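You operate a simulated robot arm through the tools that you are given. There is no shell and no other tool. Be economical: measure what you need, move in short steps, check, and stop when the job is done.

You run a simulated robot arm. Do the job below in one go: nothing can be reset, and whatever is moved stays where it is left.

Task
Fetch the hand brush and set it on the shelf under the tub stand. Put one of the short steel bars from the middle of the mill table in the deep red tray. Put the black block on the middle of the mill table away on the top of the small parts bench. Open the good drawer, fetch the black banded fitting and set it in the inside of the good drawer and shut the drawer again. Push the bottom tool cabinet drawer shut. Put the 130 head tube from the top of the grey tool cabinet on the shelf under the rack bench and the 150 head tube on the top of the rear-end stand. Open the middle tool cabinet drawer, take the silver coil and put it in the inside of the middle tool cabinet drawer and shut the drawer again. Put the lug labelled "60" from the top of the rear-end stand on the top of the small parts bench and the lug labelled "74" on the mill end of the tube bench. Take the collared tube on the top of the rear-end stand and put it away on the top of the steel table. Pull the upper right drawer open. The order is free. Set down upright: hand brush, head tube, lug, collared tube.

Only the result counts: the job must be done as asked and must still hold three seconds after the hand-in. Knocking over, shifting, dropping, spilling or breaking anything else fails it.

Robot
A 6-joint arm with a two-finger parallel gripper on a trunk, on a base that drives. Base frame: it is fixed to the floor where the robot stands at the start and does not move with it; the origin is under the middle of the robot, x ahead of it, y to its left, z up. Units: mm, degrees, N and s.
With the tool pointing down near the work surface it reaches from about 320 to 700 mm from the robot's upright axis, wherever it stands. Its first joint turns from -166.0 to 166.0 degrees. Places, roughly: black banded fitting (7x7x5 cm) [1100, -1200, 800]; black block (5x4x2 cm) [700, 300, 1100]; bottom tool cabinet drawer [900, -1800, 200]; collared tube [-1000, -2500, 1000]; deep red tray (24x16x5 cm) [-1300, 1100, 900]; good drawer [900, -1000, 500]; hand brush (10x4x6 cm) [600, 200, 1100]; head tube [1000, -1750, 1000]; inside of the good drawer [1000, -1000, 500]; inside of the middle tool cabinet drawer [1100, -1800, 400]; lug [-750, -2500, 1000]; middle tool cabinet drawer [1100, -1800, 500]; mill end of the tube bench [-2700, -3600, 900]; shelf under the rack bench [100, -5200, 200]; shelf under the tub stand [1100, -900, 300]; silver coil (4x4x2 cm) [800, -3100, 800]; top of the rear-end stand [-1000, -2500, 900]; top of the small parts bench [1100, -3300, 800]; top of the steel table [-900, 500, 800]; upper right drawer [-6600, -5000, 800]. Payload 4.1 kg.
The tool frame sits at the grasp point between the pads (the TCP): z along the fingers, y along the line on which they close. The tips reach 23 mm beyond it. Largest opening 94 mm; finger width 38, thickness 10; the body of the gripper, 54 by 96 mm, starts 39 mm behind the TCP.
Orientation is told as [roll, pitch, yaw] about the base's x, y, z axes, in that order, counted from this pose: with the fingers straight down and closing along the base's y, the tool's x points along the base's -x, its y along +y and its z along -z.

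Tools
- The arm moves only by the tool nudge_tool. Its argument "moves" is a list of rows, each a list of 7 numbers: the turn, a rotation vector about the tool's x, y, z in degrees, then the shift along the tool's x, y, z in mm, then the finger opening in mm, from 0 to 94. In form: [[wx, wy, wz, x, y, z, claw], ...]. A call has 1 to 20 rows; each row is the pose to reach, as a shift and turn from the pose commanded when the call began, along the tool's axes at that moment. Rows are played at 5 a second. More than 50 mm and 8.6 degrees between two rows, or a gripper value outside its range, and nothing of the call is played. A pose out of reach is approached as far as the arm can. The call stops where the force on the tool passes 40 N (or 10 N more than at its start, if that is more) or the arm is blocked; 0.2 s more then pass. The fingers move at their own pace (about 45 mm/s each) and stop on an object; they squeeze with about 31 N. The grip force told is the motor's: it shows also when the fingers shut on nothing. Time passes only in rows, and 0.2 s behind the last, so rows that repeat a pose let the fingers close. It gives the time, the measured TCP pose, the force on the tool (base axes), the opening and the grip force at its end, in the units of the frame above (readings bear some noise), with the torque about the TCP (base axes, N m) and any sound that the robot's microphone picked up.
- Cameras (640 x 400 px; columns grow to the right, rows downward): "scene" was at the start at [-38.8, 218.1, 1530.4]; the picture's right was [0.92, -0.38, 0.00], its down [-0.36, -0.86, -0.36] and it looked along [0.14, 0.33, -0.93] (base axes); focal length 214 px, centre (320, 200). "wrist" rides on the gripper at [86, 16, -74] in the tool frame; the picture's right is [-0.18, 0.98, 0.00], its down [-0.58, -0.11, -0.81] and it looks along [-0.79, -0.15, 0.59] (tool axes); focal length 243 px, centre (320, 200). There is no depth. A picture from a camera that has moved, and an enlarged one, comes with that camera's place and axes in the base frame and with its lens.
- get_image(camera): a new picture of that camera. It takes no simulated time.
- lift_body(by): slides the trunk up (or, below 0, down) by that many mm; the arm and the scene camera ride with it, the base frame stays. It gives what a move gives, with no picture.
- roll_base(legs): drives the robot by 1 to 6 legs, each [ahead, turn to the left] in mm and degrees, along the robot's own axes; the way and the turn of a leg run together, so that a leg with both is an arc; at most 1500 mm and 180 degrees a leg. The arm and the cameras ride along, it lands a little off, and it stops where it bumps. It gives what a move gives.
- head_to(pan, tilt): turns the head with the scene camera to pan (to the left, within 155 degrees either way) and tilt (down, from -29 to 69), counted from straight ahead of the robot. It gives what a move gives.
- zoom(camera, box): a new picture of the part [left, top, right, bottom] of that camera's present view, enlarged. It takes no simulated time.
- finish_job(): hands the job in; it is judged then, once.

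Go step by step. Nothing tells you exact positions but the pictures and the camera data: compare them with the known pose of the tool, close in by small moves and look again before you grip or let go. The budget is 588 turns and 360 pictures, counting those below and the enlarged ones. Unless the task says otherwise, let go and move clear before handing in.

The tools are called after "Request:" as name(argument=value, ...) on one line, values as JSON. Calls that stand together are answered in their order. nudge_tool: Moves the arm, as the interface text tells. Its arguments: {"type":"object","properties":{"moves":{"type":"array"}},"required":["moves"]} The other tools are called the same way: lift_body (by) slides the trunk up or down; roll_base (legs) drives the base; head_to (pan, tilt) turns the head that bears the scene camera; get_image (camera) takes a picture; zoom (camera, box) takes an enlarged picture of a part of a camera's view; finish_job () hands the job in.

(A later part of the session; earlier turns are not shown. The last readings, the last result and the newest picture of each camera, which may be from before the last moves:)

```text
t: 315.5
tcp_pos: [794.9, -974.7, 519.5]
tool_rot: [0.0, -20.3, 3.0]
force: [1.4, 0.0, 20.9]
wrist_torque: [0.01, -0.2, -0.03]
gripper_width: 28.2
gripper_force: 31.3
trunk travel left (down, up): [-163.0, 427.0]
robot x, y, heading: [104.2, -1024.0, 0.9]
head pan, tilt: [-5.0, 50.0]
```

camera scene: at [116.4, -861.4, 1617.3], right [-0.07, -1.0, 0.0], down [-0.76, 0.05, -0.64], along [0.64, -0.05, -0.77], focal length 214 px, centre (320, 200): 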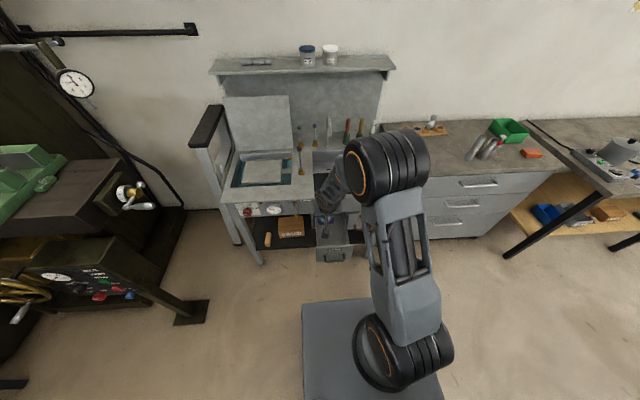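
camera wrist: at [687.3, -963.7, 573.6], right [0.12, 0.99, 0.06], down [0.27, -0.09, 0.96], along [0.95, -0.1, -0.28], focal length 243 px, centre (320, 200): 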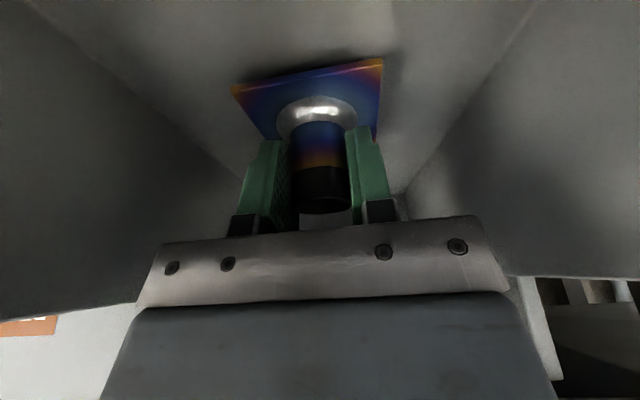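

Request:
lift_body(by=3)

Request:
nudge_tool(moves=[[0, 0, 0, 0, 0, 0, 40], [0, 0, 0, 0, 0, 0, 50], [0, 0, 0, 0, 0, 0, 50]])

Request:
lift_body(by=105)

Request:
get_image(camera="wrist")

```text
t: 316.0
tcp_pos: [795.2, -975.9, 518.6]
tool_rot: [0.0, -20.0, 2.9]
force: [-0.2, 0.1, 8.6]
wrist_torque: [0.05, -0.39, 0.0]
gripper_width: 27.8
gripper_force: 30.9
trunk travel left (down, up): [-166.0, 424.0]
robot x, y, heading: [105.8, -1021.3, 0.6]
head pan, tilt: [-5.0, 50.0]
```

```text
t: 316.8
tcp_pos: [795.9, -974.9, 519.1]
tool_rot: [0.0, -20.1, 2.9]
force: [0.7, -0.2, 0.7]
wrist_torque: [0.02, 0.01, 0.0]
gripper_width: 50.1
gripper_force: 0.0
trunk travel left (down, up): [-166.0, 424.0]
robot x, y, heading: [103.5, -1027.2, 0.9]
head pan, tilt: [-5.0, 50.0]
```

```text
t: 318.2
tcp_pos: [794.7, -974.5, 625.7]
tool_rot: [0.0, -20.1, 3.0]
force: [0.3, 0.0, -0.4]
wrist_torque: [-0.04, 0.01, -0.01]
gripper_width: 49.8
gripper_force: 0.2
trunk travel left (down, up): [-271.0, 319.0]
robot x, y, heading: [104.2, -1022.4, 1.0]
head pan, tilt: [-5.0, 50.0]
```

```text
231 pictures are left
camera wrist: at [687.2, -963.6, 665.7], right [0.12, 0.99, 0.06], down [0.27, -0.09, 0.96], along [0.95, -0.1, -0.28], focal length 243 px, centre (320, 200)
```

wrist: 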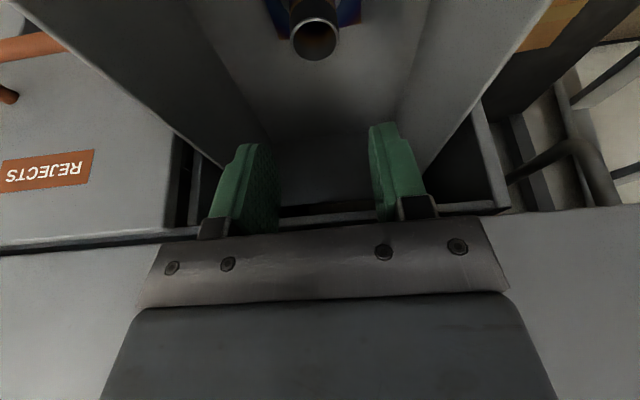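

The fitting stands in the drawer. I withdraw and then push the drawer shut with closed fingers.

Request:
nudge_tool(moves=[[0, 0, 0, 20, 0, -8, 50], [0, 0, 0, 42, 0, -17, 50]])

Request:
lift_body(by=130)

Request:
roll_base(legs=[[-300, 0]])

Request:
lift_body(by=-155)

Request:
nudge_tool(moves=[[0, 0, 0, 0, 0, 0, 20], [0, 0, 0, 0, 0, 0, 0], [0, 0, 0, 0, 0, 0, 0]])

Request:
get_image(camera="wrist")

```text
t: 318.8
tcp_pos: [749.7, -977.0, 624.8]
tool_rot: [-0.1, -20.1, 3.0]
force: [-0.3, 0.2, -0.6]
wrist_torque: [-0.01, -0.01, 0.04]
gripper_width: 50.0
gripper_force: 0.0
trunk travel left (down, up): [-271.0, 319.0]
robot x, y, heading: [100.0, -1020.2, 0.8]
head pan, tilt: [-5.0, 50.0]
```

```text
t: 320.3
tcp_pos: [750.5, -977.5, 755.5]
tool_rot: [0.0, -20.1, 3.2]
force: [0.6, 0.2, 1.0]
wrist_torque: [0.01, 0.0, 0.01]
gripper_width: 49.9
gripper_force: 0.0
trunk travel left (down, up): [-401.0, 189.0]
robot x, y, heading: [100.4, -1021.6, 0.9]
head pan, tilt: [-5.0, 50.0]
```

```text
t: 322.4
tcp_pos: [451.3, -984.0, 755.1]
tool_rot: [0.0, -20.1, 2.8]
force: [-0.3, 0.0, 0.4]
wrist_torque: [-0.01, -0.02, 0.02]
gripper_width: 50.0
gripper_force: 0.2
trunk travel left (down, up): [-401.0, 189.0]
robot x, y, heading: [-193.3, -1028.0, 0.8]
head pan, tilt: [-5.0, 50.0]
```

```text
t: 324.2
tcp_pos: [451.6, -983.5, 600.8]
tool_rot: [0.0, -20.2, 2.7]
force: [-0.8, 0.0, 0.1]
wrist_torque: [-0.01, 0.0, -0.02]
gripper_width: 50.0
gripper_force: 0.1
trunk travel left (down, up): [-246.0, 344.0]
robot x, y, heading: [-193.9, -1025.7, 0.8]
head pan, tilt: [-5.0, 50.0]
```

```text
t: 325.0
tcp_pos: [450.5, -983.4, 601.2]
tool_rot: [0.0, -20.2, 2.9]
force: [-0.6, 0.2, -0.1]
wrist_torque: [-0.02, -0.01, 0.04]
gripper_width: 0.0
gripper_force: 21.5
trunk travel left (down, up): [-246.0, 344.0]
robot x, y, heading: [-193.6, -1025.2, 0.9]
head pan, tilt: [-5.0, 50.0]
```

```text
230 pictures are left
camera wrist: at [342.4, -972.4, 641.2], right [0.12, 0.99, 0.06], down [0.27, -0.1, 0.96], along [0.95, -0.1, -0.28], focal length 243 px, centre (320, 200)
```

wrist: 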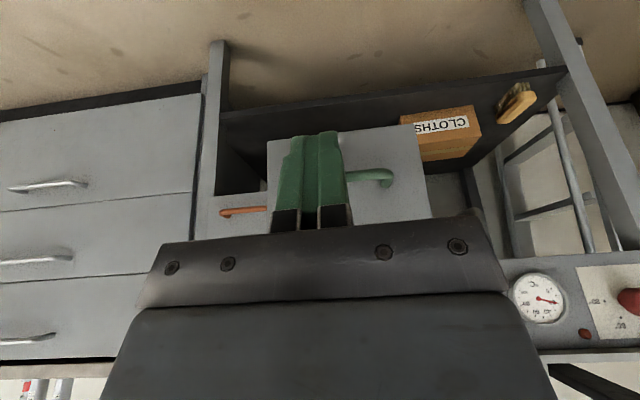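

Request:
roll_base(legs=[[130, 0]])

Request:
roll_base(legs=[[60, 0], [60, 0], [50, 0]])

Request:
get_image(camera="wrist")

Request:
get_image(camera="scene")

```text
t: 326.2
tcp_pos: [580.6, -981.3, 600.9]
tool_rot: [-0.1, -20.0, 2.9]
force: [-0.2, 0.2, 0.3]
wrist_torque: [0.0, -0.01, 0.01]
gripper_width: 0.0
gripper_force: 31.2
trunk travel left (down, up): [-246.0, 344.0]
robot x, y, heading: [-67.8, -1021.7, 0.6]
head pan, tilt: [-5.0, 50.0]
```

```text
t: 328.3
tcp_pos: [750.7, -978.6, 599.7]
tool_rot: [0.0, -20.1, 3.0]
force: [-0.4, 0.5, -0.3]
wrist_torque: [-0.04, 0.01, -0.02]
gripper_width: 0.2
gripper_force: 30.8
trunk travel left (down, up): [-246.0, 344.0]
robot x, y, heading: [102.7, -1021.5, 0.9]
head pan, tilt: [-5.0, 50.0]
```

```text
229 pictures are left
camera wrist: at [642.9, -966.8, 641.3], right [0.12, 0.99, 0.06], down [0.27, -0.09, 0.96], along [0.95, -0.1, -0.28], focal length 243 px, centre (320, 200)
```

wrist: 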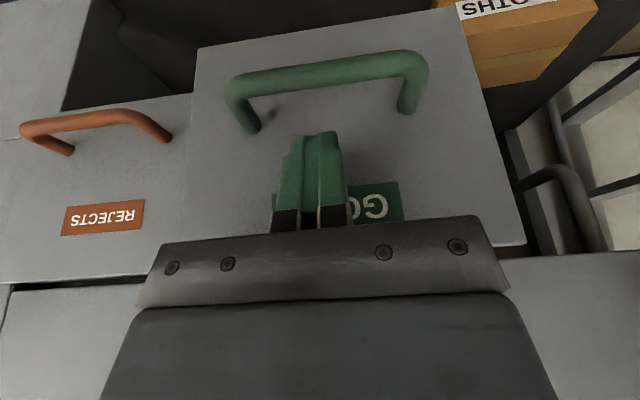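

```text
228 pictures are left
camera scene: at [117.8, -861.7, 1273.2], right [-0.07, -1.0, 0.0], down [-0.76, 0.05, -0.64], along [0.64, -0.05, -0.77], focal length 214 px, centre (320, 200)
```

scene: 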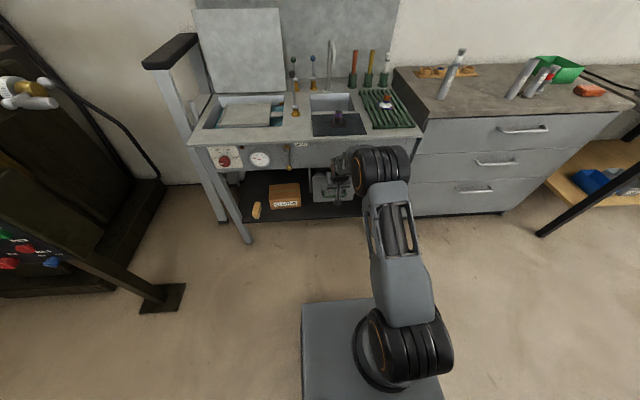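

Moving in well; I push the remainder until it stops.

Request:
roll_base(legs=[[45, 0]])

Request:
roll_base(legs=[[20, 0]])

Request:
get_image(camera="wrist")

```text
t: 329.2
tcp_pos: [797.4, -976.7, 600.3]
tool_rot: [0.1, -20.1, 3.0]
force: [0.0, 0.6, 0.3]
wrist_torque: [-0.01, 0.02, -0.01]
gripper_width: 0.0
gripper_force: 31.1
trunk travel left (down, up): [-246.0, 344.0]
robot x, y, heading: [150.0, -1023.6, 0.9]
head pan, tilt: [-5.0, 50.0]
```

```text
t: 330.0
tcp_pos: [797.4, -977.2, 597.3]
tool_rot: [0.1, -18.8, 2.8]
force: [-7.7, -0.3, 2.7]
wrist_torque: [0.02, 0.01, 0.01]
gripper_width: 0.0
gripper_force: 30.9
trunk travel left (down, up): [-246.0, 344.0]
robot x, y, heading: [155.0, -1020.1, 0.7]
head pan, tilt: [-5.0, 50.0]
stopped in leg 1: the force on the tool passed its limit (the readings are from after the stop); the commanded pose is now the measured one
```

```text
227 pictures are left
camera wrist: at [690.2, -965.5, 640.2], right [0.12, 0.99, 0.06], down [0.29, -0.09, 0.95], along [0.95, -0.1, -0.3], focal length 243 px, centre (320, 200)
```

wrist: 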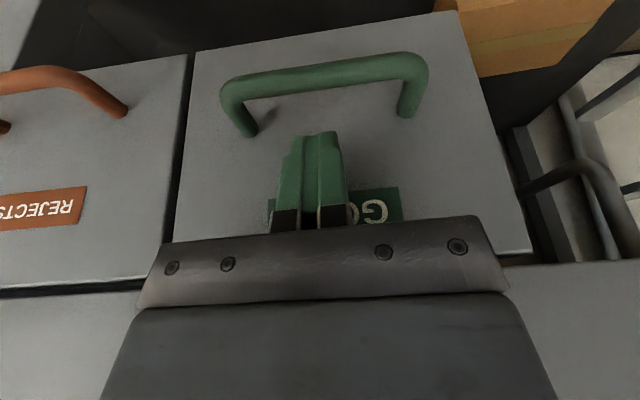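

The GOOD drawer is shut with the fitting inside. Next I open the middle cabinet drawer: its handle is around (850,-1802,595). I back off and drive there.

Request:
roll_base(legs=[[-160, 0], [0, -90], [800, 0], [0, 90]])

Request:
head_to(pan=5, tilt=35)

Request:
get_image(camera="scene")

```text
t: 342.9
tcp_pos: [659.7, -1785.5, 596.3]
tool_rot: [0.0, -18.9, 2.9]
force: [0.2, -0.7, 0.8]
wrist_torque: [-0.01, 0.0, 0.03]
gripper_width: 0.2
gripper_force: 31.1
trunk travel left (down, up): [-246.0, 344.0]
robot x, y, heading: [19.0, -1831.1, 0.9]
head pan, tilt: [-5.0, 50.0]
```

```text
t: 343.7
tcp_pos: [658.5, -1785.7, 596.7]
tool_rot: [0.0, -19.0, 3.0]
force: [1.1, 0.7, -0.6]
wrist_torque: [0.01, 0.0, 0.04]
gripper_width: 0.0
gripper_force: 30.4
trunk travel left (down, up): [-246.0, 344.0]
robot x, y, heading: [22.0, -1830.1, 0.8]
head pan, tilt: [5.0, 35.0]
```

```text
226 pictures are left
camera scene: at [41.9, -1655.5, 1294.8], right [0.1, -0.99, 0.0], down [-0.57, -0.06, -0.82], along [0.81, 0.09, -0.57], focal length 214 px, centre (320, 200)
```

scene: 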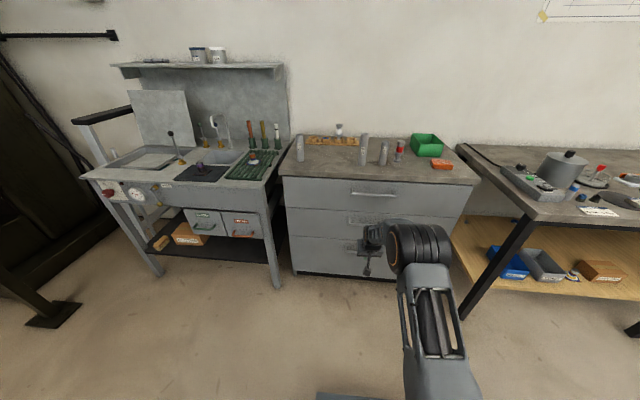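

Request:
nudge_tool(moves=[[-1.2, -1.2, 7.7, 0, -1, 0, 10], [-2.4, -2.3, 15.3, 0, -3, 0, 20], [-3.7, -3.5, 23, 0, -4, 0, 40], [-4.9, -4.6, 30.7, 0, -5, 0, 40], [-6.1, -5.8, 38.4, 0, -7, 0, 40], [-7.3, -7, 46, 0, -8, 0, 40], [-8.5, -8.1, 53.7, 0, -10, 0, 40], [-9.7, -9.3, 61.4, 0, -11, 0, 40], [-11, -10.4, 69, 0, -12, 0, 40], [-12.2, -11.6, 76.8, 0, -14, 0, 40], [-13.4, -12.7, 84.4, 0, -15, 0, 40], [-14.6, -13.9, 92.1, 0, -17, 0, 40]])

Request:
get_image(camera="wrist")

```text
t: 346.3
tcp_pos: [659.9, -1800.1, 597.3]
tool_rot: [35.9, -0.9, -83.6]
force: [0.0, 0.2, 0.2]
wrist_torque: [0.0, -0.03, 0.02]
gripper_width: 40.0
gripper_force: 0.0
out of reach, approached as far as the arm can: row 12
trunk travel left (down, up): [-246.0, 344.0]
robot x, y, heading: [20.3, -1831.3, 1.2]
head pan, tilt: [5.0, 35.0]
```

```text
225 pictures are left
camera wrist: at [619.3, -1716.0, 666.6], right [0.81, -0.08, 0.58], down [-0.49, -0.63, 0.6], along [0.32, -0.77, -0.55], focal length 243 px, centre (320, 200)
```

wrist: 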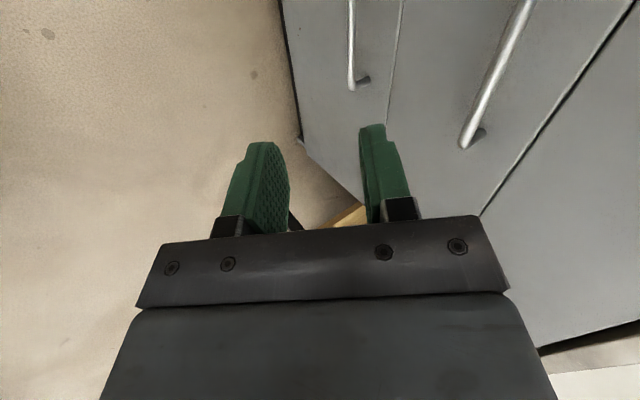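

Request:
lift_body(by=46)

Request:
roll_base(legs=[[145, 0]])

Request:
get_image(camera="wrist")

```text
t: 347.2
tcp_pos: [661.1, -1800.8, 643.4]
tool_rot: [36.0, -0.8, -83.6]
force: [0.4, -0.2, -0.7]
wrist_torque: [0.0, 0.01, 0.0]
gripper_width: 40.3
gripper_force: 0.0
trunk travel left (down, up): [-292.0, 298.0]
robot x, y, heading: [16.5, -1829.1, 0.9]
head pan, tilt: [5.0, 35.0]
```

```text
t: 348.5
tcp_pos: [807.4, -1797.3, 644.1]
tool_rot: [36.0, -0.9, -83.6]
force: [0.0, 0.3, -0.4]
wrist_torque: [0.0, -0.03, -0.01]
gripper_width: 40.0
gripper_force: 0.1
trunk travel left (down, up): [-292.0, 298.0]
robot x, y, heading: [159.8, -1823.9, 1.0]
head pan, tilt: [5.0, 35.0]
```

```text
224 pictures are left
camera wrist: at [765.6, -1713.3, 712.8], right [0.81, -0.09, 0.58], down [-0.49, -0.63, 0.6], along [0.32, -0.77, -0.55], focal length 243 px, centre (320, 200)
```

wrist: 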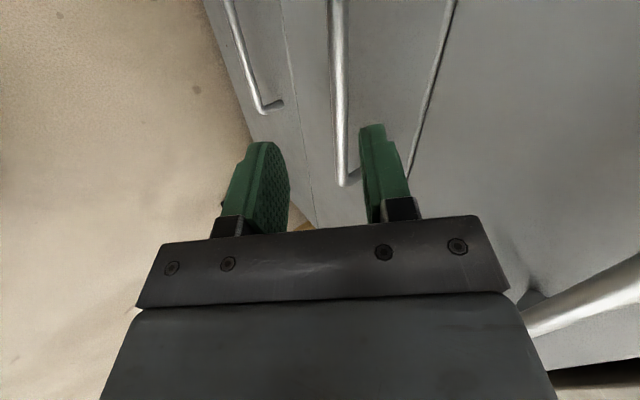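

Request:
nudge_tool(moves=[[0, 0, 0, 0, 6, 25, 40], [0, 0, 0, 0, 12, 50, 40]])

Request:
get_image(camera="wrist")

```text
t: 349.1
tcp_pos: [846.0, -1793.4, 609.7]
tool_rot: [36.1, -0.8, -83.7]
force: [0.6, 0.4, 0.2]
wrist_torque: [0.04, 0.02, -0.01]
gripper_width: 40.2
gripper_force: 0.0
trunk travel left (down, up): [-292.0, 298.0]
robot x, y, heading: [164.9, -1830.4, 0.9]
head pan, tilt: [5.0, 35.0]
```

```text
223 pictures are left
camera wrist: at [804.4, -1710.0, 678.7], right [0.81, -0.09, 0.58], down [-0.5, -0.63, 0.59], along [0.31, -0.77, -0.56], focal length 243 px, centre (320, 200)
```

wrist: 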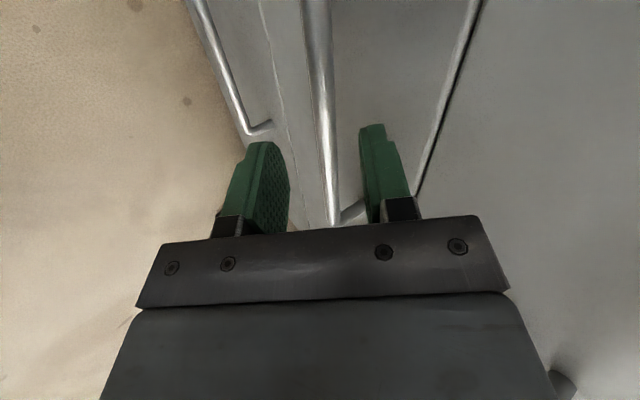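

Request:
nudge_tool(moves=[[0, 0, 0, 0, 2, 18, 28], [0, 0, 0, 0, 2, 36, 28], [0, 0, 0, 0, 2, 42, 28]])

Request:
get_image(camera="wrist")

```text
t: 349.9
tcp_pos: [871.8, -1790.7, 576.6]
tool_rot: [36.0, -0.7, -83.6]
force: [0.2, 1.0, 0.2]
wrist_torque: [0.0, -0.02, 0.01]
gripper_width: 28.2
gripper_force: 0.0
trunk travel left (down, up): [-292.0, 298.0]
robot x, y, heading: [161.6, -1826.1, 1.1]
head pan, tilt: [5.0, 35.0]
```

```text
222 pictures are left
camera wrist: at [830.3, -1707.5, 646.4], right [0.81, -0.09, 0.58], down [-0.49, -0.63, 0.6], along [0.32, -0.77, -0.55], focal length 243 px, centre (320, 200)
```

wrist: 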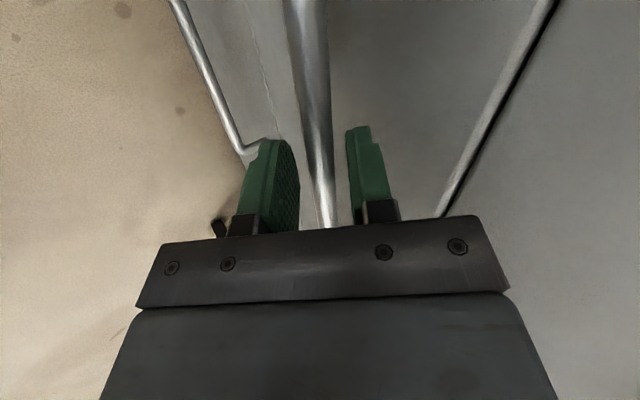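

Request:
nudge_tool(moves=[[0, 0, 0, 0, 0, 0, 15], [0, 0, 0, 0, 0, 0, 0], [0, 0, 0, 0, 0, 0, 0], [0, 0, 0, 0, 0, 0, 0]])

```text
t: 350.9
tcp_pos: [871.1, -1791.9, 578.8]
tool_rot: [36.1, -0.6, -83.7]
force: [2.1, 3.2, 3.6]
wrist_torque: [1.27, -0.05, -1.58]
gripper_width: 17.2
gripper_force: 45.0
trunk travel left (down, up): [-292.0, 298.0]
robot x, y, heading: [164.1, -1829.7, 1.2]
head pan, tilt: [5.0, 35.0]
```

Request:
roll_base(legs=[[-110, 0]])

Request:
get_image(camera="wrist")

```text
t: 352.1
tcp_pos: [761.6, -1792.4, 577.3]
tool_rot: [36.0, -0.9, -83.5]
force: [0.6, 25.3, 7.4]
wrist_torque: [2.19, -0.17, -0.65]
gripper_width: 17.5
gripper_force: 44.3
trunk travel left (down, up): [-292.0, 298.0]
robot x, y, heading: [54.7, -1828.5, 1.3]
head pan, tilt: [5.0, 35.0]
```

```text
221 pictures are left
camera wrist: at [719.6, -1707.5, 647.2], right [0.81, -0.08, 0.58], down [-0.49, -0.63, 0.6], along [0.32, -0.77, -0.55], focal length 243 px, centre (320, 200)
```

wrist: 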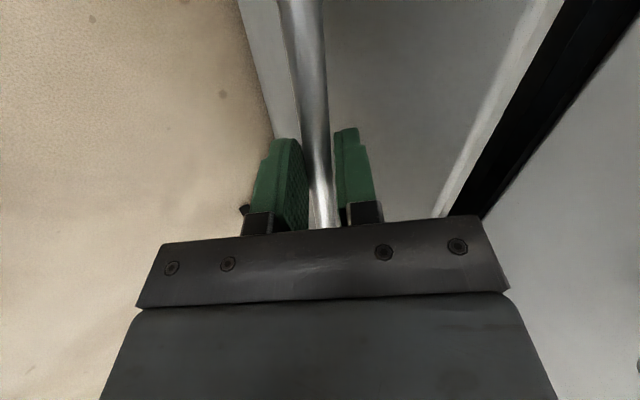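

Request:
nudge_tool(moves=[[0, 0, 0, 3, 0, 0, 0]])

Request:
roll_base(legs=[[-130, 0]])

Request:
get_image(camera="scene")

```text
t: 352.5
tcp_pos: [761.2, -1792.2, 578.7]
tool_rot: [36.1, -0.7, -83.8]
force: [0.9, -2.7, 1.8]
wrist_torque: [1.84, -0.04, -1.14]
gripper_width: 17.0
gripper_force: 45.1
trunk travel left (down, up): [-292.0, 298.0]
robot x, y, heading: [55.6, -1829.5, 1.1]
head pan, tilt: [5.0, 35.0]
```

```text
t: 353.8
tcp_pos: [629.3, -1791.0, 578.4]
tool_rot: [36.1, -0.8, -83.4]
force: [1.5, -3.2, 4.7]
wrist_torque: [1.42, -0.07, -1.22]
gripper_width: 17.6
gripper_force: 44.4
trunk travel left (down, up): [-292.0, 298.0]
robot x, y, heading: [-77.8, -1831.4, 1.2]
head pan, tilt: [5.0, 35.0]
```

```text
220 pictures are left
camera scene: at [-53.8, -1657.7, 1341.0], right [0.11, -0.99, 0.0], down [-0.57, -0.06, -0.82], along [0.81, 0.09, -0.57], focal length 214 px, centre (320, 200)
```

scene: 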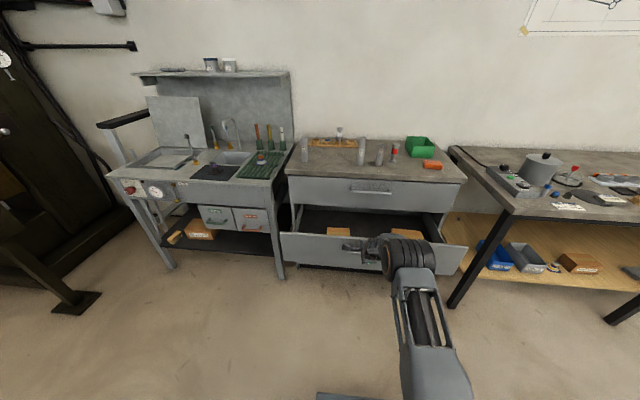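

The middle drawer is open (about 240 mm). I release and withdraw.

Request:
nudge_tool(moves=[[0, 0, 0, 0, 0, 0, 28], [0, 0, 0, 0, 0, 0, 36], [0, 0, 0, 0, 0, -30, 36], [0, 0, 0, 0, 0, -70, 36], [0, 0, 0, 0, 0, -110, 36]])

Request:
roll_base(legs=[[-150, 0]])

Request:
lift_body(by=298)

Request:
get_image(camera="scene")

```text
t: 355.0
tcp_pos: [564.6, -1799.7, 667.2]
tool_rot: [36.0, -0.9, -83.4]
force: [0.9, 0.9, 0.9]
wrist_torque: [0.02, 0.01, -0.01]
gripper_width: 36.1
gripper_force: 0.0
trunk travel left (down, up): [-292.0, 298.0]
robot x, y, heading: [-78.3, -1831.2, 1.3]
head pan, tilt: [5.0, 35.0]
```

```text
t: 356.4
tcp_pos: [415.4, -1805.1, 666.9]
tool_rot: [36.0, -0.8, -83.5]
force: [0.3, -0.7, -0.3]
wrist_torque: [0.02, -0.01, -0.02]
gripper_width: 35.9
gripper_force: 0.0
trunk travel left (down, up): [-292.0, 298.0]
robot x, y, heading: [-229.3, -1836.8, 1.1]
head pan, tilt: [5.0, 35.0]
```

```text
t: 359.4
tcp_pos: [415.3, -1803.6, 965.2]
tool_rot: [36.1, -0.8, -83.5]
force: [0.2, -0.5, 0.4]
wrist_torque: [-0.02, 0.01, -0.01]
gripper_width: 36.2
gripper_force: 0.1
trunk travel left (down, up): [-590.0, 0.0]
robot x, y, heading: [-230.4, -1835.0, 1.2]
head pan, tilt: [5.0, 35.0]
```

```text
219 pictures are left
camera scene: at [-203.2, -1660.2, 1638.9], right [0.11, -0.99, 0.0], down [-0.57, -0.06, -0.82], along [0.81, 0.09, -0.57], focal length 214 px, centre (320, 200)
```

scene: 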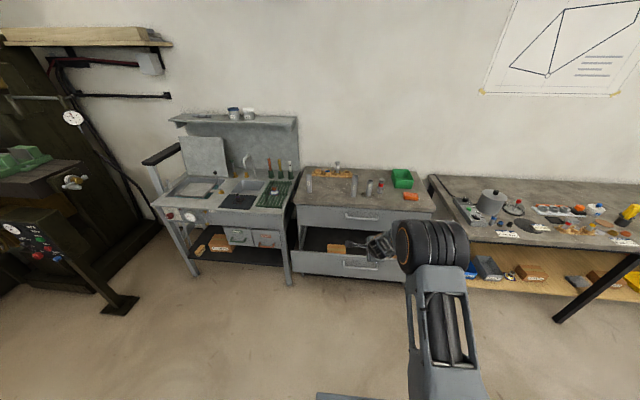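

Now the black block on the mill. I bring the tool vertical, high and retracted, and drive to the mill.

Request:
nudge_tool(moves=[[2.4, 2.2, -6.7, 1, 8, -28, 60], [4.9, 4.4, -13.4, 2, 16, -56, 60], [7.3, 6.5, -20.1, 3, 24, -84, 60], [9.8, 8.7, -26.8, 4, 32, -112, 60], [12.2, 10.9, -33.5, 5, 40, -140, 60], [14.6, 13.1, -40.2, 7, 48, -168, 60], [17.1, 15.3, -47, 8, 57, -197, 60], [19.5, 17.5, -53.7, 9, 65, -225, 60], [22, 19.6, -60.4, 10, 73, -253, 60], [24.4, 21.8, -67.1, 11, 81, -281, 60], [26.9, 24, -73.8, 12, 89, -309, 60], [29.3, 26.2, -80.5, 13, 97, -337, 60]])

Request:
roll_base(legs=[[0, 78.2], [1500, 0], [429, 0], [0, -79.4]])

Request:
get_image(camera="wrist")

```text
t: 362.0
tcp_pos: [293.8, -1800.5, 1295.1]
tool_rot: [-0.6, -0.1, 0.0]
force: [0.6, 1.7, 0.0]
wrist_torque: [-0.02, -0.01, -0.02]
gripper_width: 60.2
gripper_force: 0.1
trunk travel left (down, up): [-590.0, 0.0]
robot x, y, heading: [-228.6, -1837.4, 1.2]
head pan, tilt: [5.0, 35.0]
```

```text
t: 378.2
tcp_pos: [640.1, 61.0, 1293.3]
tool_rot: [-0.7, -0.2, -0.2]
force: [0.3, 0.1, 0.5]
wrist_torque: [-0.02, 0.0, 0.05]
gripper_width: 60.0
gripper_force: 0.0
trunk travel left (down, up): [-590.0, 0.0]
robot x, y, heading: [117.6, 28.2, 0.9]
head pan, tilt: [5.0, 35.0]
```

```text
218 pictures are left
camera wrist: at [552.4, 78.8, 1368.7], right [0.19, 0.98, -0.01], down [0.58, -0.1, 0.81], along [0.79, -0.16, -0.59], focal length 243 px, centre (320, 200)
```

wrist: 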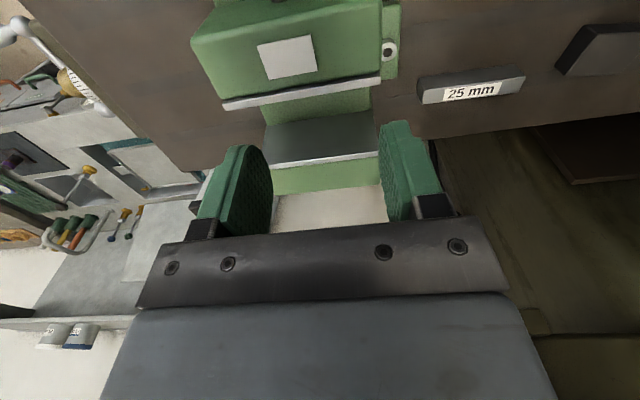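

Request:
nudge_tool(moves=[[0.6, 0, 0, -7, 48, 0, 80], [0.6, 0, 0, -14, 96, 0, 80], [0.6, 0, 0, -21, 144, 0, 80], [0.6, 0, 0, -28, 192, 0, 80], [0.6, 0, 0, -35, 239, 0, 80], [0.6, 0, 0, -35, 239, 40, 80], [0.6, 0, 0, -35, 239, 70, 80]])

Request:
get_image(camera="wrist")

```text
t: 379.4
tcp_pos: [667.5, 403.4, 1208.0]
tool_rot: [-9.6, 3.9, -0.2]
force: [5.5, 4.0, -5.9]
wrist_torque: [-0.37, 0.41, -0.03]
gripper_width: 80.0
gripper_force: 0.1
trunk travel left (down, up): [-590.0, 0.0]
robot x, y, heading: [119.2, 29.1, 0.5]
head pan, tilt: [5.0, 35.0]
stopped in row 5: the arm was blocked; the commanded pose is now the measured one
```

```text
217 pictures are left
camera wrist: at [585.6, 433.8, 1284.2], right [0.18, 0.97, -0.18], down [0.64, 0.03, 0.77], along [0.75, -0.25, -0.61], focal length 243 px, centre (320, 200)
```

wrist: 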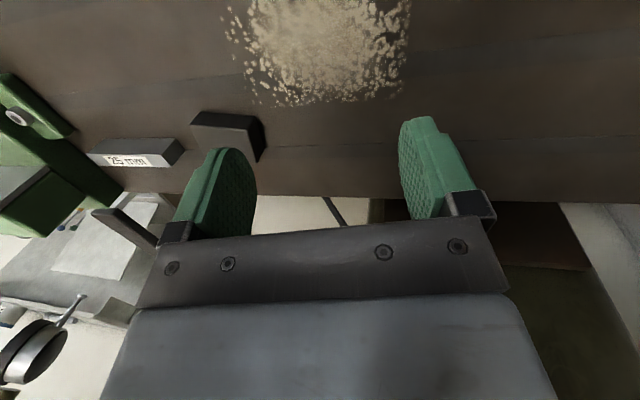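

The arm overshot outward and was blocked. I look before moving anything.

Request:
head_to(pan=40, tilt=25)

Request:
get_image(camera="scene")

```text
t: 380.4
tcp_pos: [660.8, 358.4, 1237.7]
tool_rot: [-7.6, 3.2, -0.9]
force: [2.1, -1.2, -11.9]
wrist_torque: [-0.09, 0.26, -0.06]
gripper_width: 80.4
gripper_force: 0.1
trunk travel left (down, up): [-590.0, 0.0]
robot x, y, heading: [113.1, 27.0, 0.4]
head pan, tilt: [40.0, 25.0]
```

```text
216 pictures are left
camera scene: at [125.4, 285.2, 1651.4], right [0.65, -0.76, 0.01], down [-0.33, -0.29, -0.9], along [0.69, 0.58, -0.44], focal length 214 px, centre (320, 200)
```

scene: 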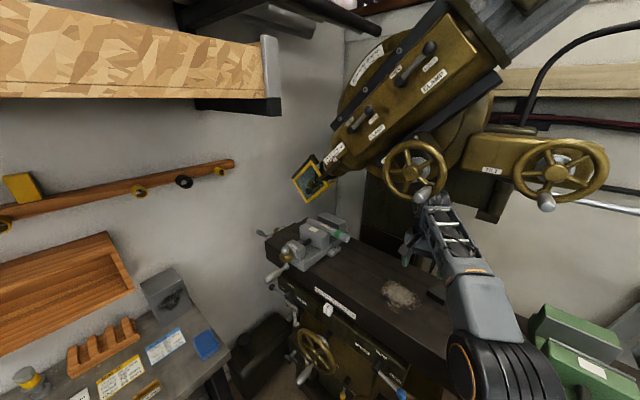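

The forearm is close under the mill's handwheel. I back the robot straight away, then free the arm.

Request:
roll_base(legs=[[-160, 0]])

Request:
get_image(camera="scene")

```text
t: 381.0
tcp_pos: [659.4, 333.5, 1247.5]
tool_rot: [-6.2, 3.1, -1.0]
force: [0.2, 1.4, -0.2]
wrist_torque: [-0.11, 0.0, -0.01]
gripper_width: 80.0
gripper_force: 0.0
trunk travel left (down, up): [-590.0, 0.0]
robot x, y, heading: [108.1, 27.9, 0.5]
head pan, tilt: [40.0, 25.0]
stopped in leg 1: the robot was blocked; the commanded pose is now the measured one
```

```text
215 pictures are left
camera scene: at [121.1, 264.1, 1653.6], right [0.65, -0.76, 0.01], down [-0.32, -0.28, -0.9], along [0.69, 0.58, -0.43], focal length 214 px, centre (320, 200)
```

scene: 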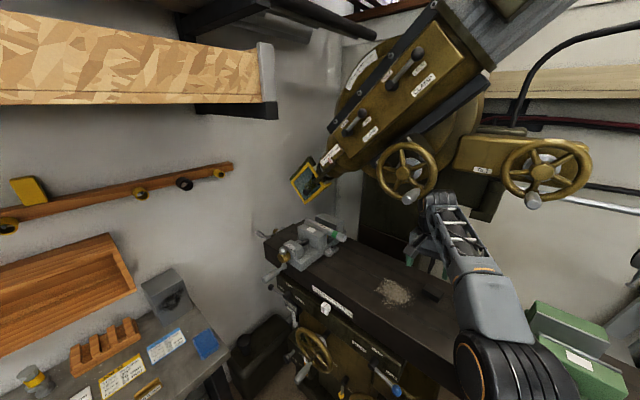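

Request:
zoom(camera="scene", box=[360, 120, 600, 300])

Request:
get_image(camera="wrist")

```text
2.22 times, centred on (480, 210) of scene
camera zoom: at [121.1, 264.1, 1653.6], right [0.65, -0.76, 0.01], down [-0.32, -0.28, -0.9], along [0.69, 0.58, -0.43], focal length 477 px, centre (-36, 178)
```

zoom: 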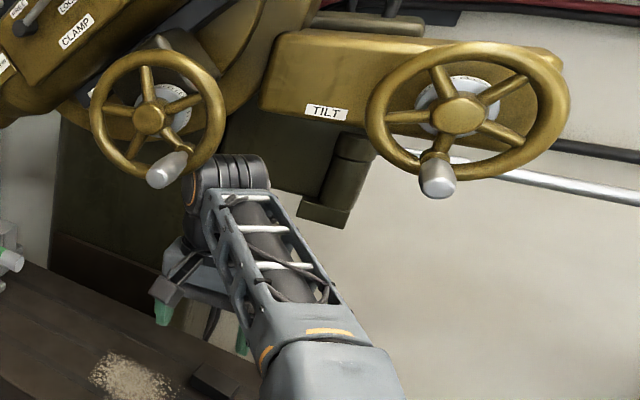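

```text
213 pictures are left
camera wrist: at [577.3, 359.5, 1324.6], right [0.19, 0.97, -0.12], down [0.62, -0.03, 0.78], along [0.76, -0.22, -0.61], focal length 243 px, centre (320, 200)
```

wrist: 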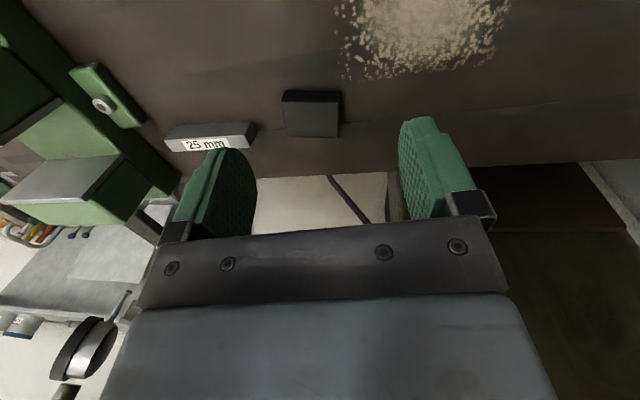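

The wrist sits right behind the wheel's knob. I lower the trunk 55 mm to get under it, then back out.

Request:
lift_body(by=-55)

Request:
zoom(camera="scene", box=[360, 100, 600, 280])

```text
t: 382.0
tcp_pos: [660.2, 324.8, 1194.0]
tool_rot: [-6.0, 3.1, -1.0]
force: [-0.3, -0.1, 0.2]
wrist_torque: [-0.02, -0.01, 0.0]
gripper_width: 79.9
gripper_force: 0.1
trunk travel left (down, up): [-535.0, 55.0]
robot x, y, heading: [114.1, 30.2, 0.2]
head pan, tilt: [40.0, 25.0]
```

```text
2.22 times, centred on (480, 190) of scene
camera zoom: at [121.7, 253.7, 1599.7], right [0.65, -0.76, 0.0], down [-0.32, -0.27, -0.91], along [0.69, 0.59, -0.42], focal length 477 px, centre (-36, 222)
```

zoom: 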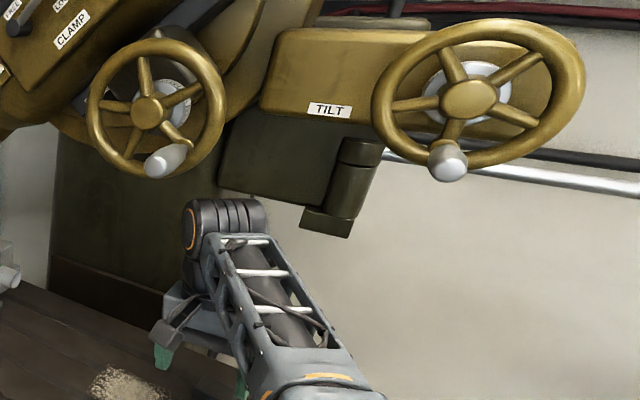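

Request:
roll_base(legs=[[-140, 0]])

Request:
nudge_tool(moves=[[0, 0, 0, 25, 0, 20, 80], [0, 0, 0, 50, 0, 40, 80], [0, 0, 0, 80, 0, 40, 80], [0, 0, 0, 110, 0, 20, 80]])

```text
t: 383.3
tcp_pos: [521.3, 325.8, 1194.7]
tool_rot: [-6.0, 2.9, -1.0]
force: [-0.2, 0.2, 1.1]
wrist_torque: [-0.03, 0.01, 0.01]
gripper_width: 79.7
gripper_force: 0.0
trunk travel left (down, up): [-535.0, 55.0]
robot x, y, heading: [-25.3, 30.3, 0.3]
head pan, tilt: [40.0, 25.0]
```

```text
t: 384.3
tcp_pos: [409.7, 324.0, 1180.1]
tool_rot: [-5.9, 3.1, -1.0]
force: [-0.2, 0.3, 0.4]
wrist_torque: [0.02, -0.03, 0.0]
gripper_width: 79.8
gripper_force: 0.1
trunk travel left (down, up): [-535.0, 55.0]
robot x, y, heading: [-27.5, 26.7, 0.3]
head pan, tilt: [40.0, 25.0]
```

Request:
nudge_tool(moves=[[-2, -1, -0.3, -35, -7, 0, 80], [-4, -2, -0.6, -70, -14, 0, 80], [-6, -3.1, -1, -105, -22, 0, 80]])

Request:
roll_base(legs=[[120, 0]])

Request:
get_image(camera="wrist")

Request:
get_image(camera="scene")

```text
t: 385.1
tcp_pos: [515.7, 298.4, 1176.0]
tool_rot: [0.0, 0.1, 0.2]
force: [-0.3, -0.1, 0.1]
wrist_torque: [0.0, 0.02, 0.03]
gripper_width: 80.2
gripper_force: 0.1
trunk travel left (down, up): [-535.0, 55.0]
robot x, y, heading: [-24.9, 27.4, 0.0]
head pan, tilt: [40.0, 25.0]
```

```text
t: 386.4
tcp_pos: [638.2, 299.7, 1175.9]
tool_rot: [0.0, 0.1, 0.3]
force: [0.5, 0.0, -0.4]
wrist_torque: [-0.01, 0.0, 0.02]
gripper_width: 80.0
gripper_force: 0.1
trunk travel left (down, up): [-535.0, 55.0]
robot x, y, heading: [92.9, 24.3, 0.2]
head pan, tilt: [40.0, 25.0]
```

```text
211 pictures are left
camera wrist: at [551.7, 315.7, 1251.0], right [0.18, 0.98, 0.0], down [0.58, -0.11, 0.81], along [0.79, -0.15, -0.59], focal length 243 px, centre (320, 200)
```

wrist: 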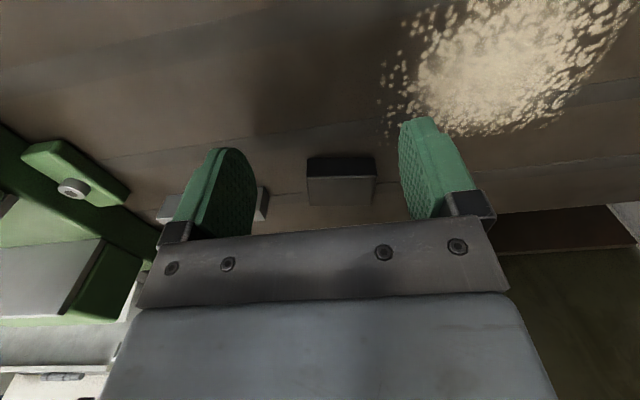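

```text
210 pictures are left
camera scene: at [107.5, 253.8, 1599.6], right [0.65, -0.76, 0.0], down [-0.32, -0.27, -0.91], along [0.69, 0.58, -0.42], focal length 214 px, centre (320, 200)
```

scene: 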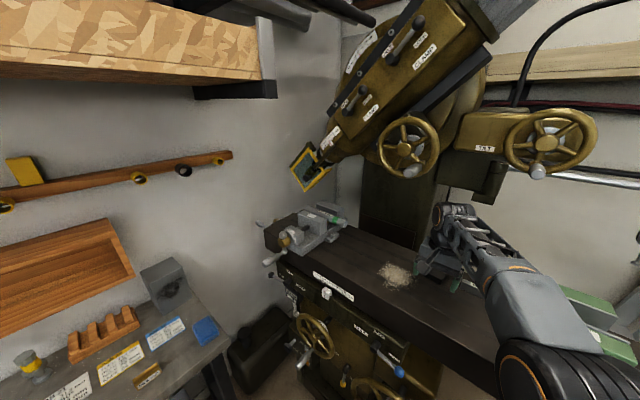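

Request:
roll_base(legs=[[50, 0]])

Request:
get_image(camera="wrist")

Request:
zoom(camera="scene", box=[360, 100, 600, 280])

```text
t: 387.3
tcp_pos: [691.0, 299.0, 1177.0]
tool_rot: [0.0, 0.2, 0.1]
force: [0.4, 0.2, 0.0]
wrist_torque: [-0.02, 0.06, -0.02]
gripper_width: 80.0
gripper_force: 0.0
trunk travel left (down, up): [-535.0, 55.0]
robot x, y, heading: [145.1, 27.0, 0.1]
head pan, tilt: [40.0, 25.0]
```

```text
209 pictures are left
camera wrist: at [601.7, 316.1, 1250.9], right [0.18, 0.98, 0.0], down [0.58, -0.11, 0.81], along [0.79, -0.15, -0.59], focal length 243 px, centre (320, 200)
```

wrist: 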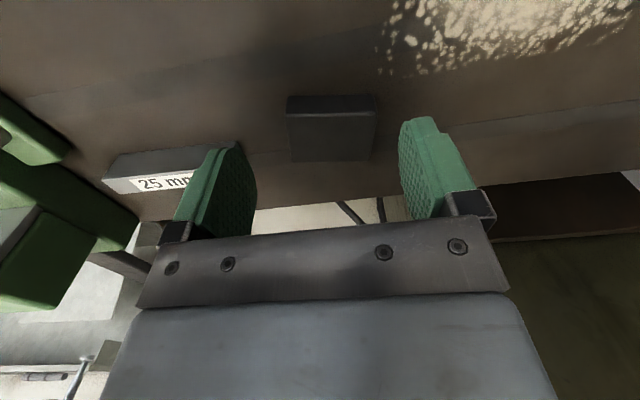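

```text
2.22 times, centred on (480, 190) of scene
camera zoom: at [157.4, 253.9, 1599.6], right [0.65, -0.76, 0.0], down [-0.32, -0.27, -0.91], along [0.69, 0.59, -0.42], focal length 477 px, centre (-36, 222)
```

zoom: 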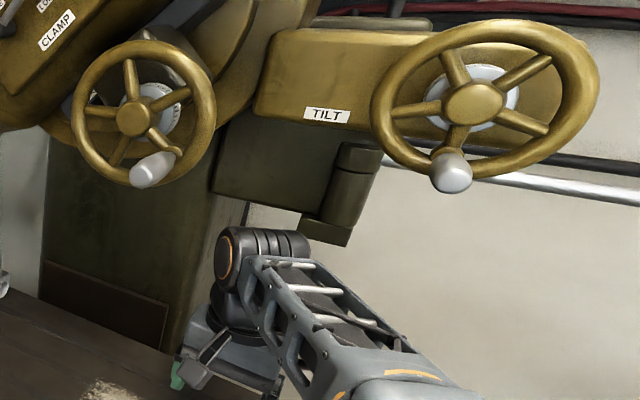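

Request:
nudge_tool(moves=[[0, 0, 0, 0, 8, 0, 62], [0, 0, 0, 0, 8, 0, 62], [0, 0, 0, 0, 8, 14, 62]])

Request:
get_image(camera="wrist")

```text
t: 388.1
tcp_pos: [688.0, 307.3, 1163.1]
tool_rot: [0.0, 0.0, 0.2]
force: [1.2, 0.4, 0.6]
wrist_torque: [0.02, 0.0, 0.0]
gripper_width: 62.1
gripper_force: 0.1
trunk travel left (down, up): [-535.0, 55.0]
robot x, y, heading: [147.4, 30.6, 0.1]
head pan, tilt: [40.0, 25.0]
```

```text
207 pictures are left
camera wrist: at [600.3, 324.1, 1237.9], right [0.18, 0.98, 0.0], down [0.58, -0.11, 0.81], along [0.79, -0.15, -0.59], focal length 243 px, centre (320, 200)
```

wrist: 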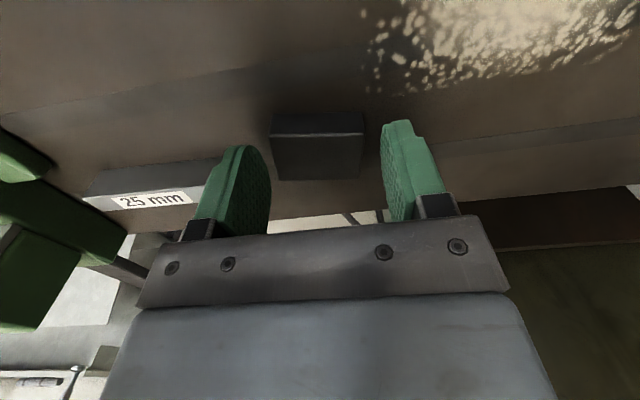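

Request:
nudge_tool(moves=[[0, 0, 0, -2, -1, 8, 62], [0, 0, 0, -2, -1, 16, 62], [0, 0, 0, -2, -1, 17, 62]])

Request:
nudge_tool(moves=[[0, 0, 0, 0, 0, 0, 50], [0, 0, 0, 0, 0, 0, 20], [0, 0, 0, 0, 0, 0, 0], [0, 0, 0, 0, 0, 0, 0]])

Request:
get_image(camera="wrist")

```text
t: 388.9
tcp_pos: [689.9, 306.5, 1144.4]
tool_rot: [-0.1, 0.0, 0.2]
force: [0.0, 0.6, 0.1]
wrist_torque: [0.04, 0.02, -0.02]
gripper_width: 62.2
gripper_force: 0.0
trunk travel left (down, up): [-535.0, 55.0]
robot x, y, heading: [145.6, 25.1, 0.1]
head pan, tilt: [40.0, 25.0]
```

```text
t: 389.9
tcp_pos: [689.4, 305.6, 1145.1]
tool_rot: [0.0, 0.2, 0.1]
force: [-0.4, 0.5, 1.2]
wrist_torque: [0.02, -0.01, 0.04]
gripper_width: 49.7
gripper_force: 31.1
trunk travel left (down, up): [-535.0, 55.0]
robot x, y, heading: [147.4, 28.5, 0.1]
head pan, tilt: [40.0, 25.0]
```

```text
206 pictures are left
camera wrist: at [602.7, 323.0, 1220.7], right [0.18, 0.98, 0.0], down [0.58, -0.11, 0.81], along [0.79, -0.15, -0.59], focal length 243 px, centre (320, 200)
```

wrist: 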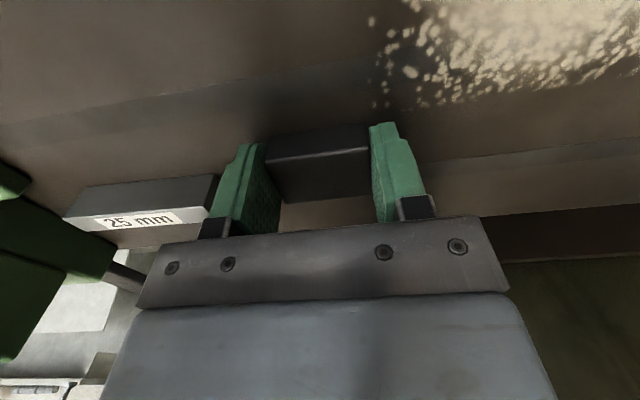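

Block gripped. I lift slightly, back out under the wheel, and drive toward the small parts bench.

Request:
nudge_tool(moves=[[0, 0, 0, 0, 0, -20, 0], [0, 0, 0, 0, 0, -40, 0]])

Request:
roll_base(legs=[[-230, 0], [0, -90], [1400, 0], [1300, 0]])

Request:
head_to(pan=40, tilt=35)

Request:
get_image(camera="scene")

Request:
head_to(pan=0, tilt=30)

Request:
get_image(camera="scene")

```text
t: 390.5
tcp_pos: [689.2, 305.3, 1185.5]
tool_rot: [0.0, 0.1, 0.3]
force: [0.5, 0.4, -2.2]
wrist_torque: [0.0, 0.03, 0.02]
gripper_width: 49.7
gripper_force: 30.9
trunk travel left (down, up): [-535.0, 55.0]
robot x, y, heading: [147.9, 26.5, 0.1]
head pan, tilt: [40.0, 25.0]
```

```text
t: 393.6
tcp_pos: [520.1, 121.7, 1186.9]
tool_rot: [1.2, 0.4, -18.2]
force: [1.6, 3.5, -1.0]
wrist_torque: [-0.07, 0.01, 0.08]
gripper_width: 49.7
gripper_force: 31.6
trunk travel left (down, up): [-535.0, 55.0]
robot x, y, heading: [-82.8, 27.0, -19.0]
head pan, tilt: [40.0, 25.0]
stopped in leg 2: the force on the tool passed its limit (the readings are from after the stop); the commanded pose is now the measured one
```

```text
t: 394.3
tcp_pos: [520.3, 122.2, 1185.6]
tool_rot: [1.1, 0.4, -18.4]
force: [1.6, 4.3, -3.2]
wrist_torque: [-0.05, 0.04, 0.02]
gripper_width: 49.5
gripper_force: 31.2
trunk travel left (down, up): [-535.0, 55.0]
robot x, y, heading: [-81.6, 27.2, -19.1]
head pan, tilt: [40.0, 35.0]
```

```text
205 pictures are left
camera scene: at [-4.6, 236.7, 1583.8], right [0.36, -0.93, 0.0], down [-0.53, -0.21, -0.82], along [0.76, 0.3, -0.57], focal length 214 px, centre (320, 200)
```

scene: 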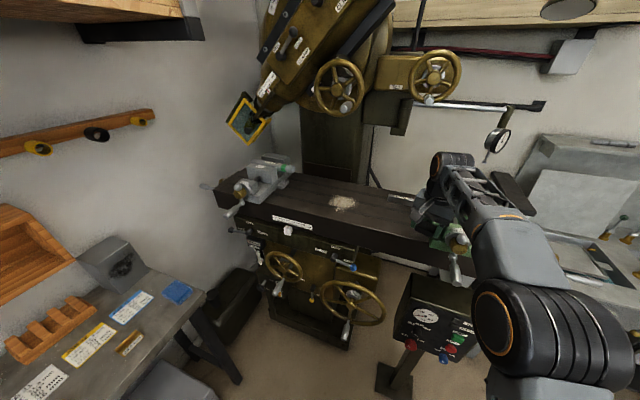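

```text
t: 395.4
tcp_pos: [520.0, 121.1, 1186.6]
tool_rot: [1.1, 0.5, -18.2]
force: [0.4, 5.5, -3.2]
wrist_torque: [0.02, 0.01, 0.03]
gripper_width: 49.5
gripper_force: 31.1
trunk travel left (down, up): [-535.0, 55.0]
robot x, y, heading: [-83.1, 28.0, -19.1]
head pan, tilt: [0.0, 30.0]
```

```text
204 pictures are left
camera scene: at [-1.0, 176.0, 1591.5], right [-0.32, -0.95, 0.0], down [-0.47, 0.16, -0.87], along [0.82, -0.28, -0.5], focal length 214 px, centre (320, 200)
```

scene: 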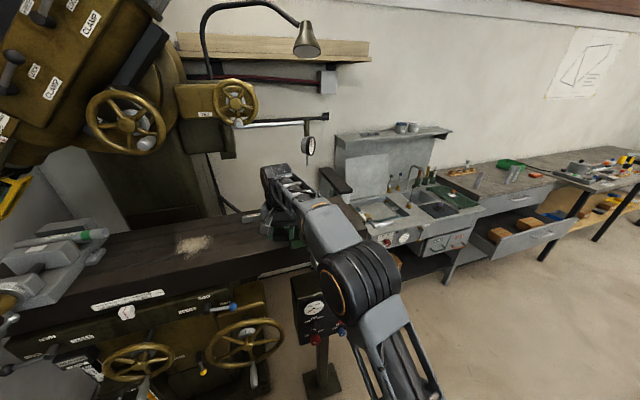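

The gripper bumped the green vise while turning. I turn back, and get clear by reversing before turning.

Request:
roll_base(legs=[[0, 12], [-250, 0]])

Request:
head_to(pan=20, tilt=30)

Request:
get_image(camera="scene")

Request:
get_image(camera="wrist")

```text
t: 398.0
tcp_pos: [269.3, 259.2, 1184.9]
tool_rot: [1.1, 0.4, -7.0]
force: [0.1, 0.8, -1.8]
wrist_torque: [0.0, 0.01, -0.02]
gripper_width: 49.5
gripper_force: 31.3
trunk travel left (down, up): [-535.0, 55.0]
robot x, y, heading: [-307.6, 44.8, -7.7]
head pan, tilt: [0.0, 30.0]
stopped in leg 2: the robot was blocked; the commanded pose is now the measured one
```

```text
t: 398.8
tcp_pos: [269.1, 259.2, 1185.8]
tool_rot: [1.2, 0.5, -7.0]
force: [-0.2, -0.2, -2.7]
wrist_torque: [-0.03, -0.01, 0.0]
gripper_width: 49.3
gripper_force: 30.5
trunk travel left (down, up): [-535.0, 55.0]
robot x, y, heading: [-304.3, 45.1, -7.6]
head pan, tilt: [20.0, 30.0]
```

```text
203 pictures are left
camera scene: at [-253.1, 238.6, 1591.7], right [0.21, -0.98, 0.0], down [-0.49, -0.11, -0.87], along [0.85, 0.18, -0.5], focal length 214 px, centre (320, 200)
```

scene: 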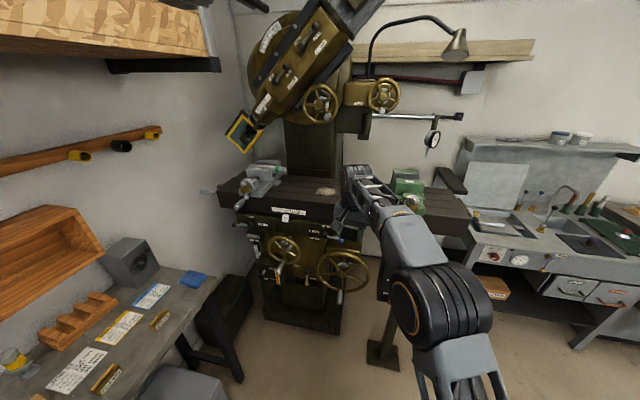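

```text
202 pictures are left
camera wrist: at [185.1, 284.8, 1261.9], right [0.3, 0.95, 0.02], down [0.57, -0.2, 0.8], along [0.76, -0.23, -0.6], focal length 243 px, centre (320, 200)
```

wrist: 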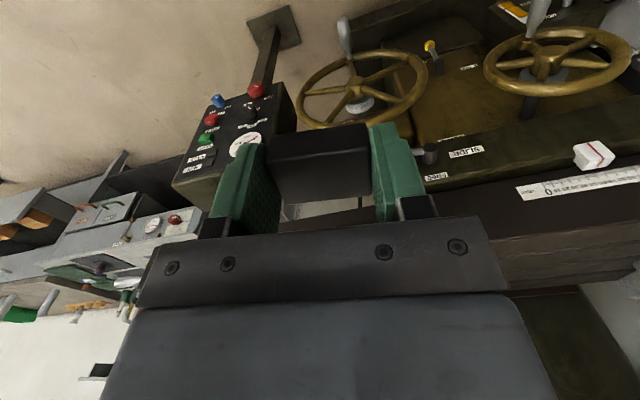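

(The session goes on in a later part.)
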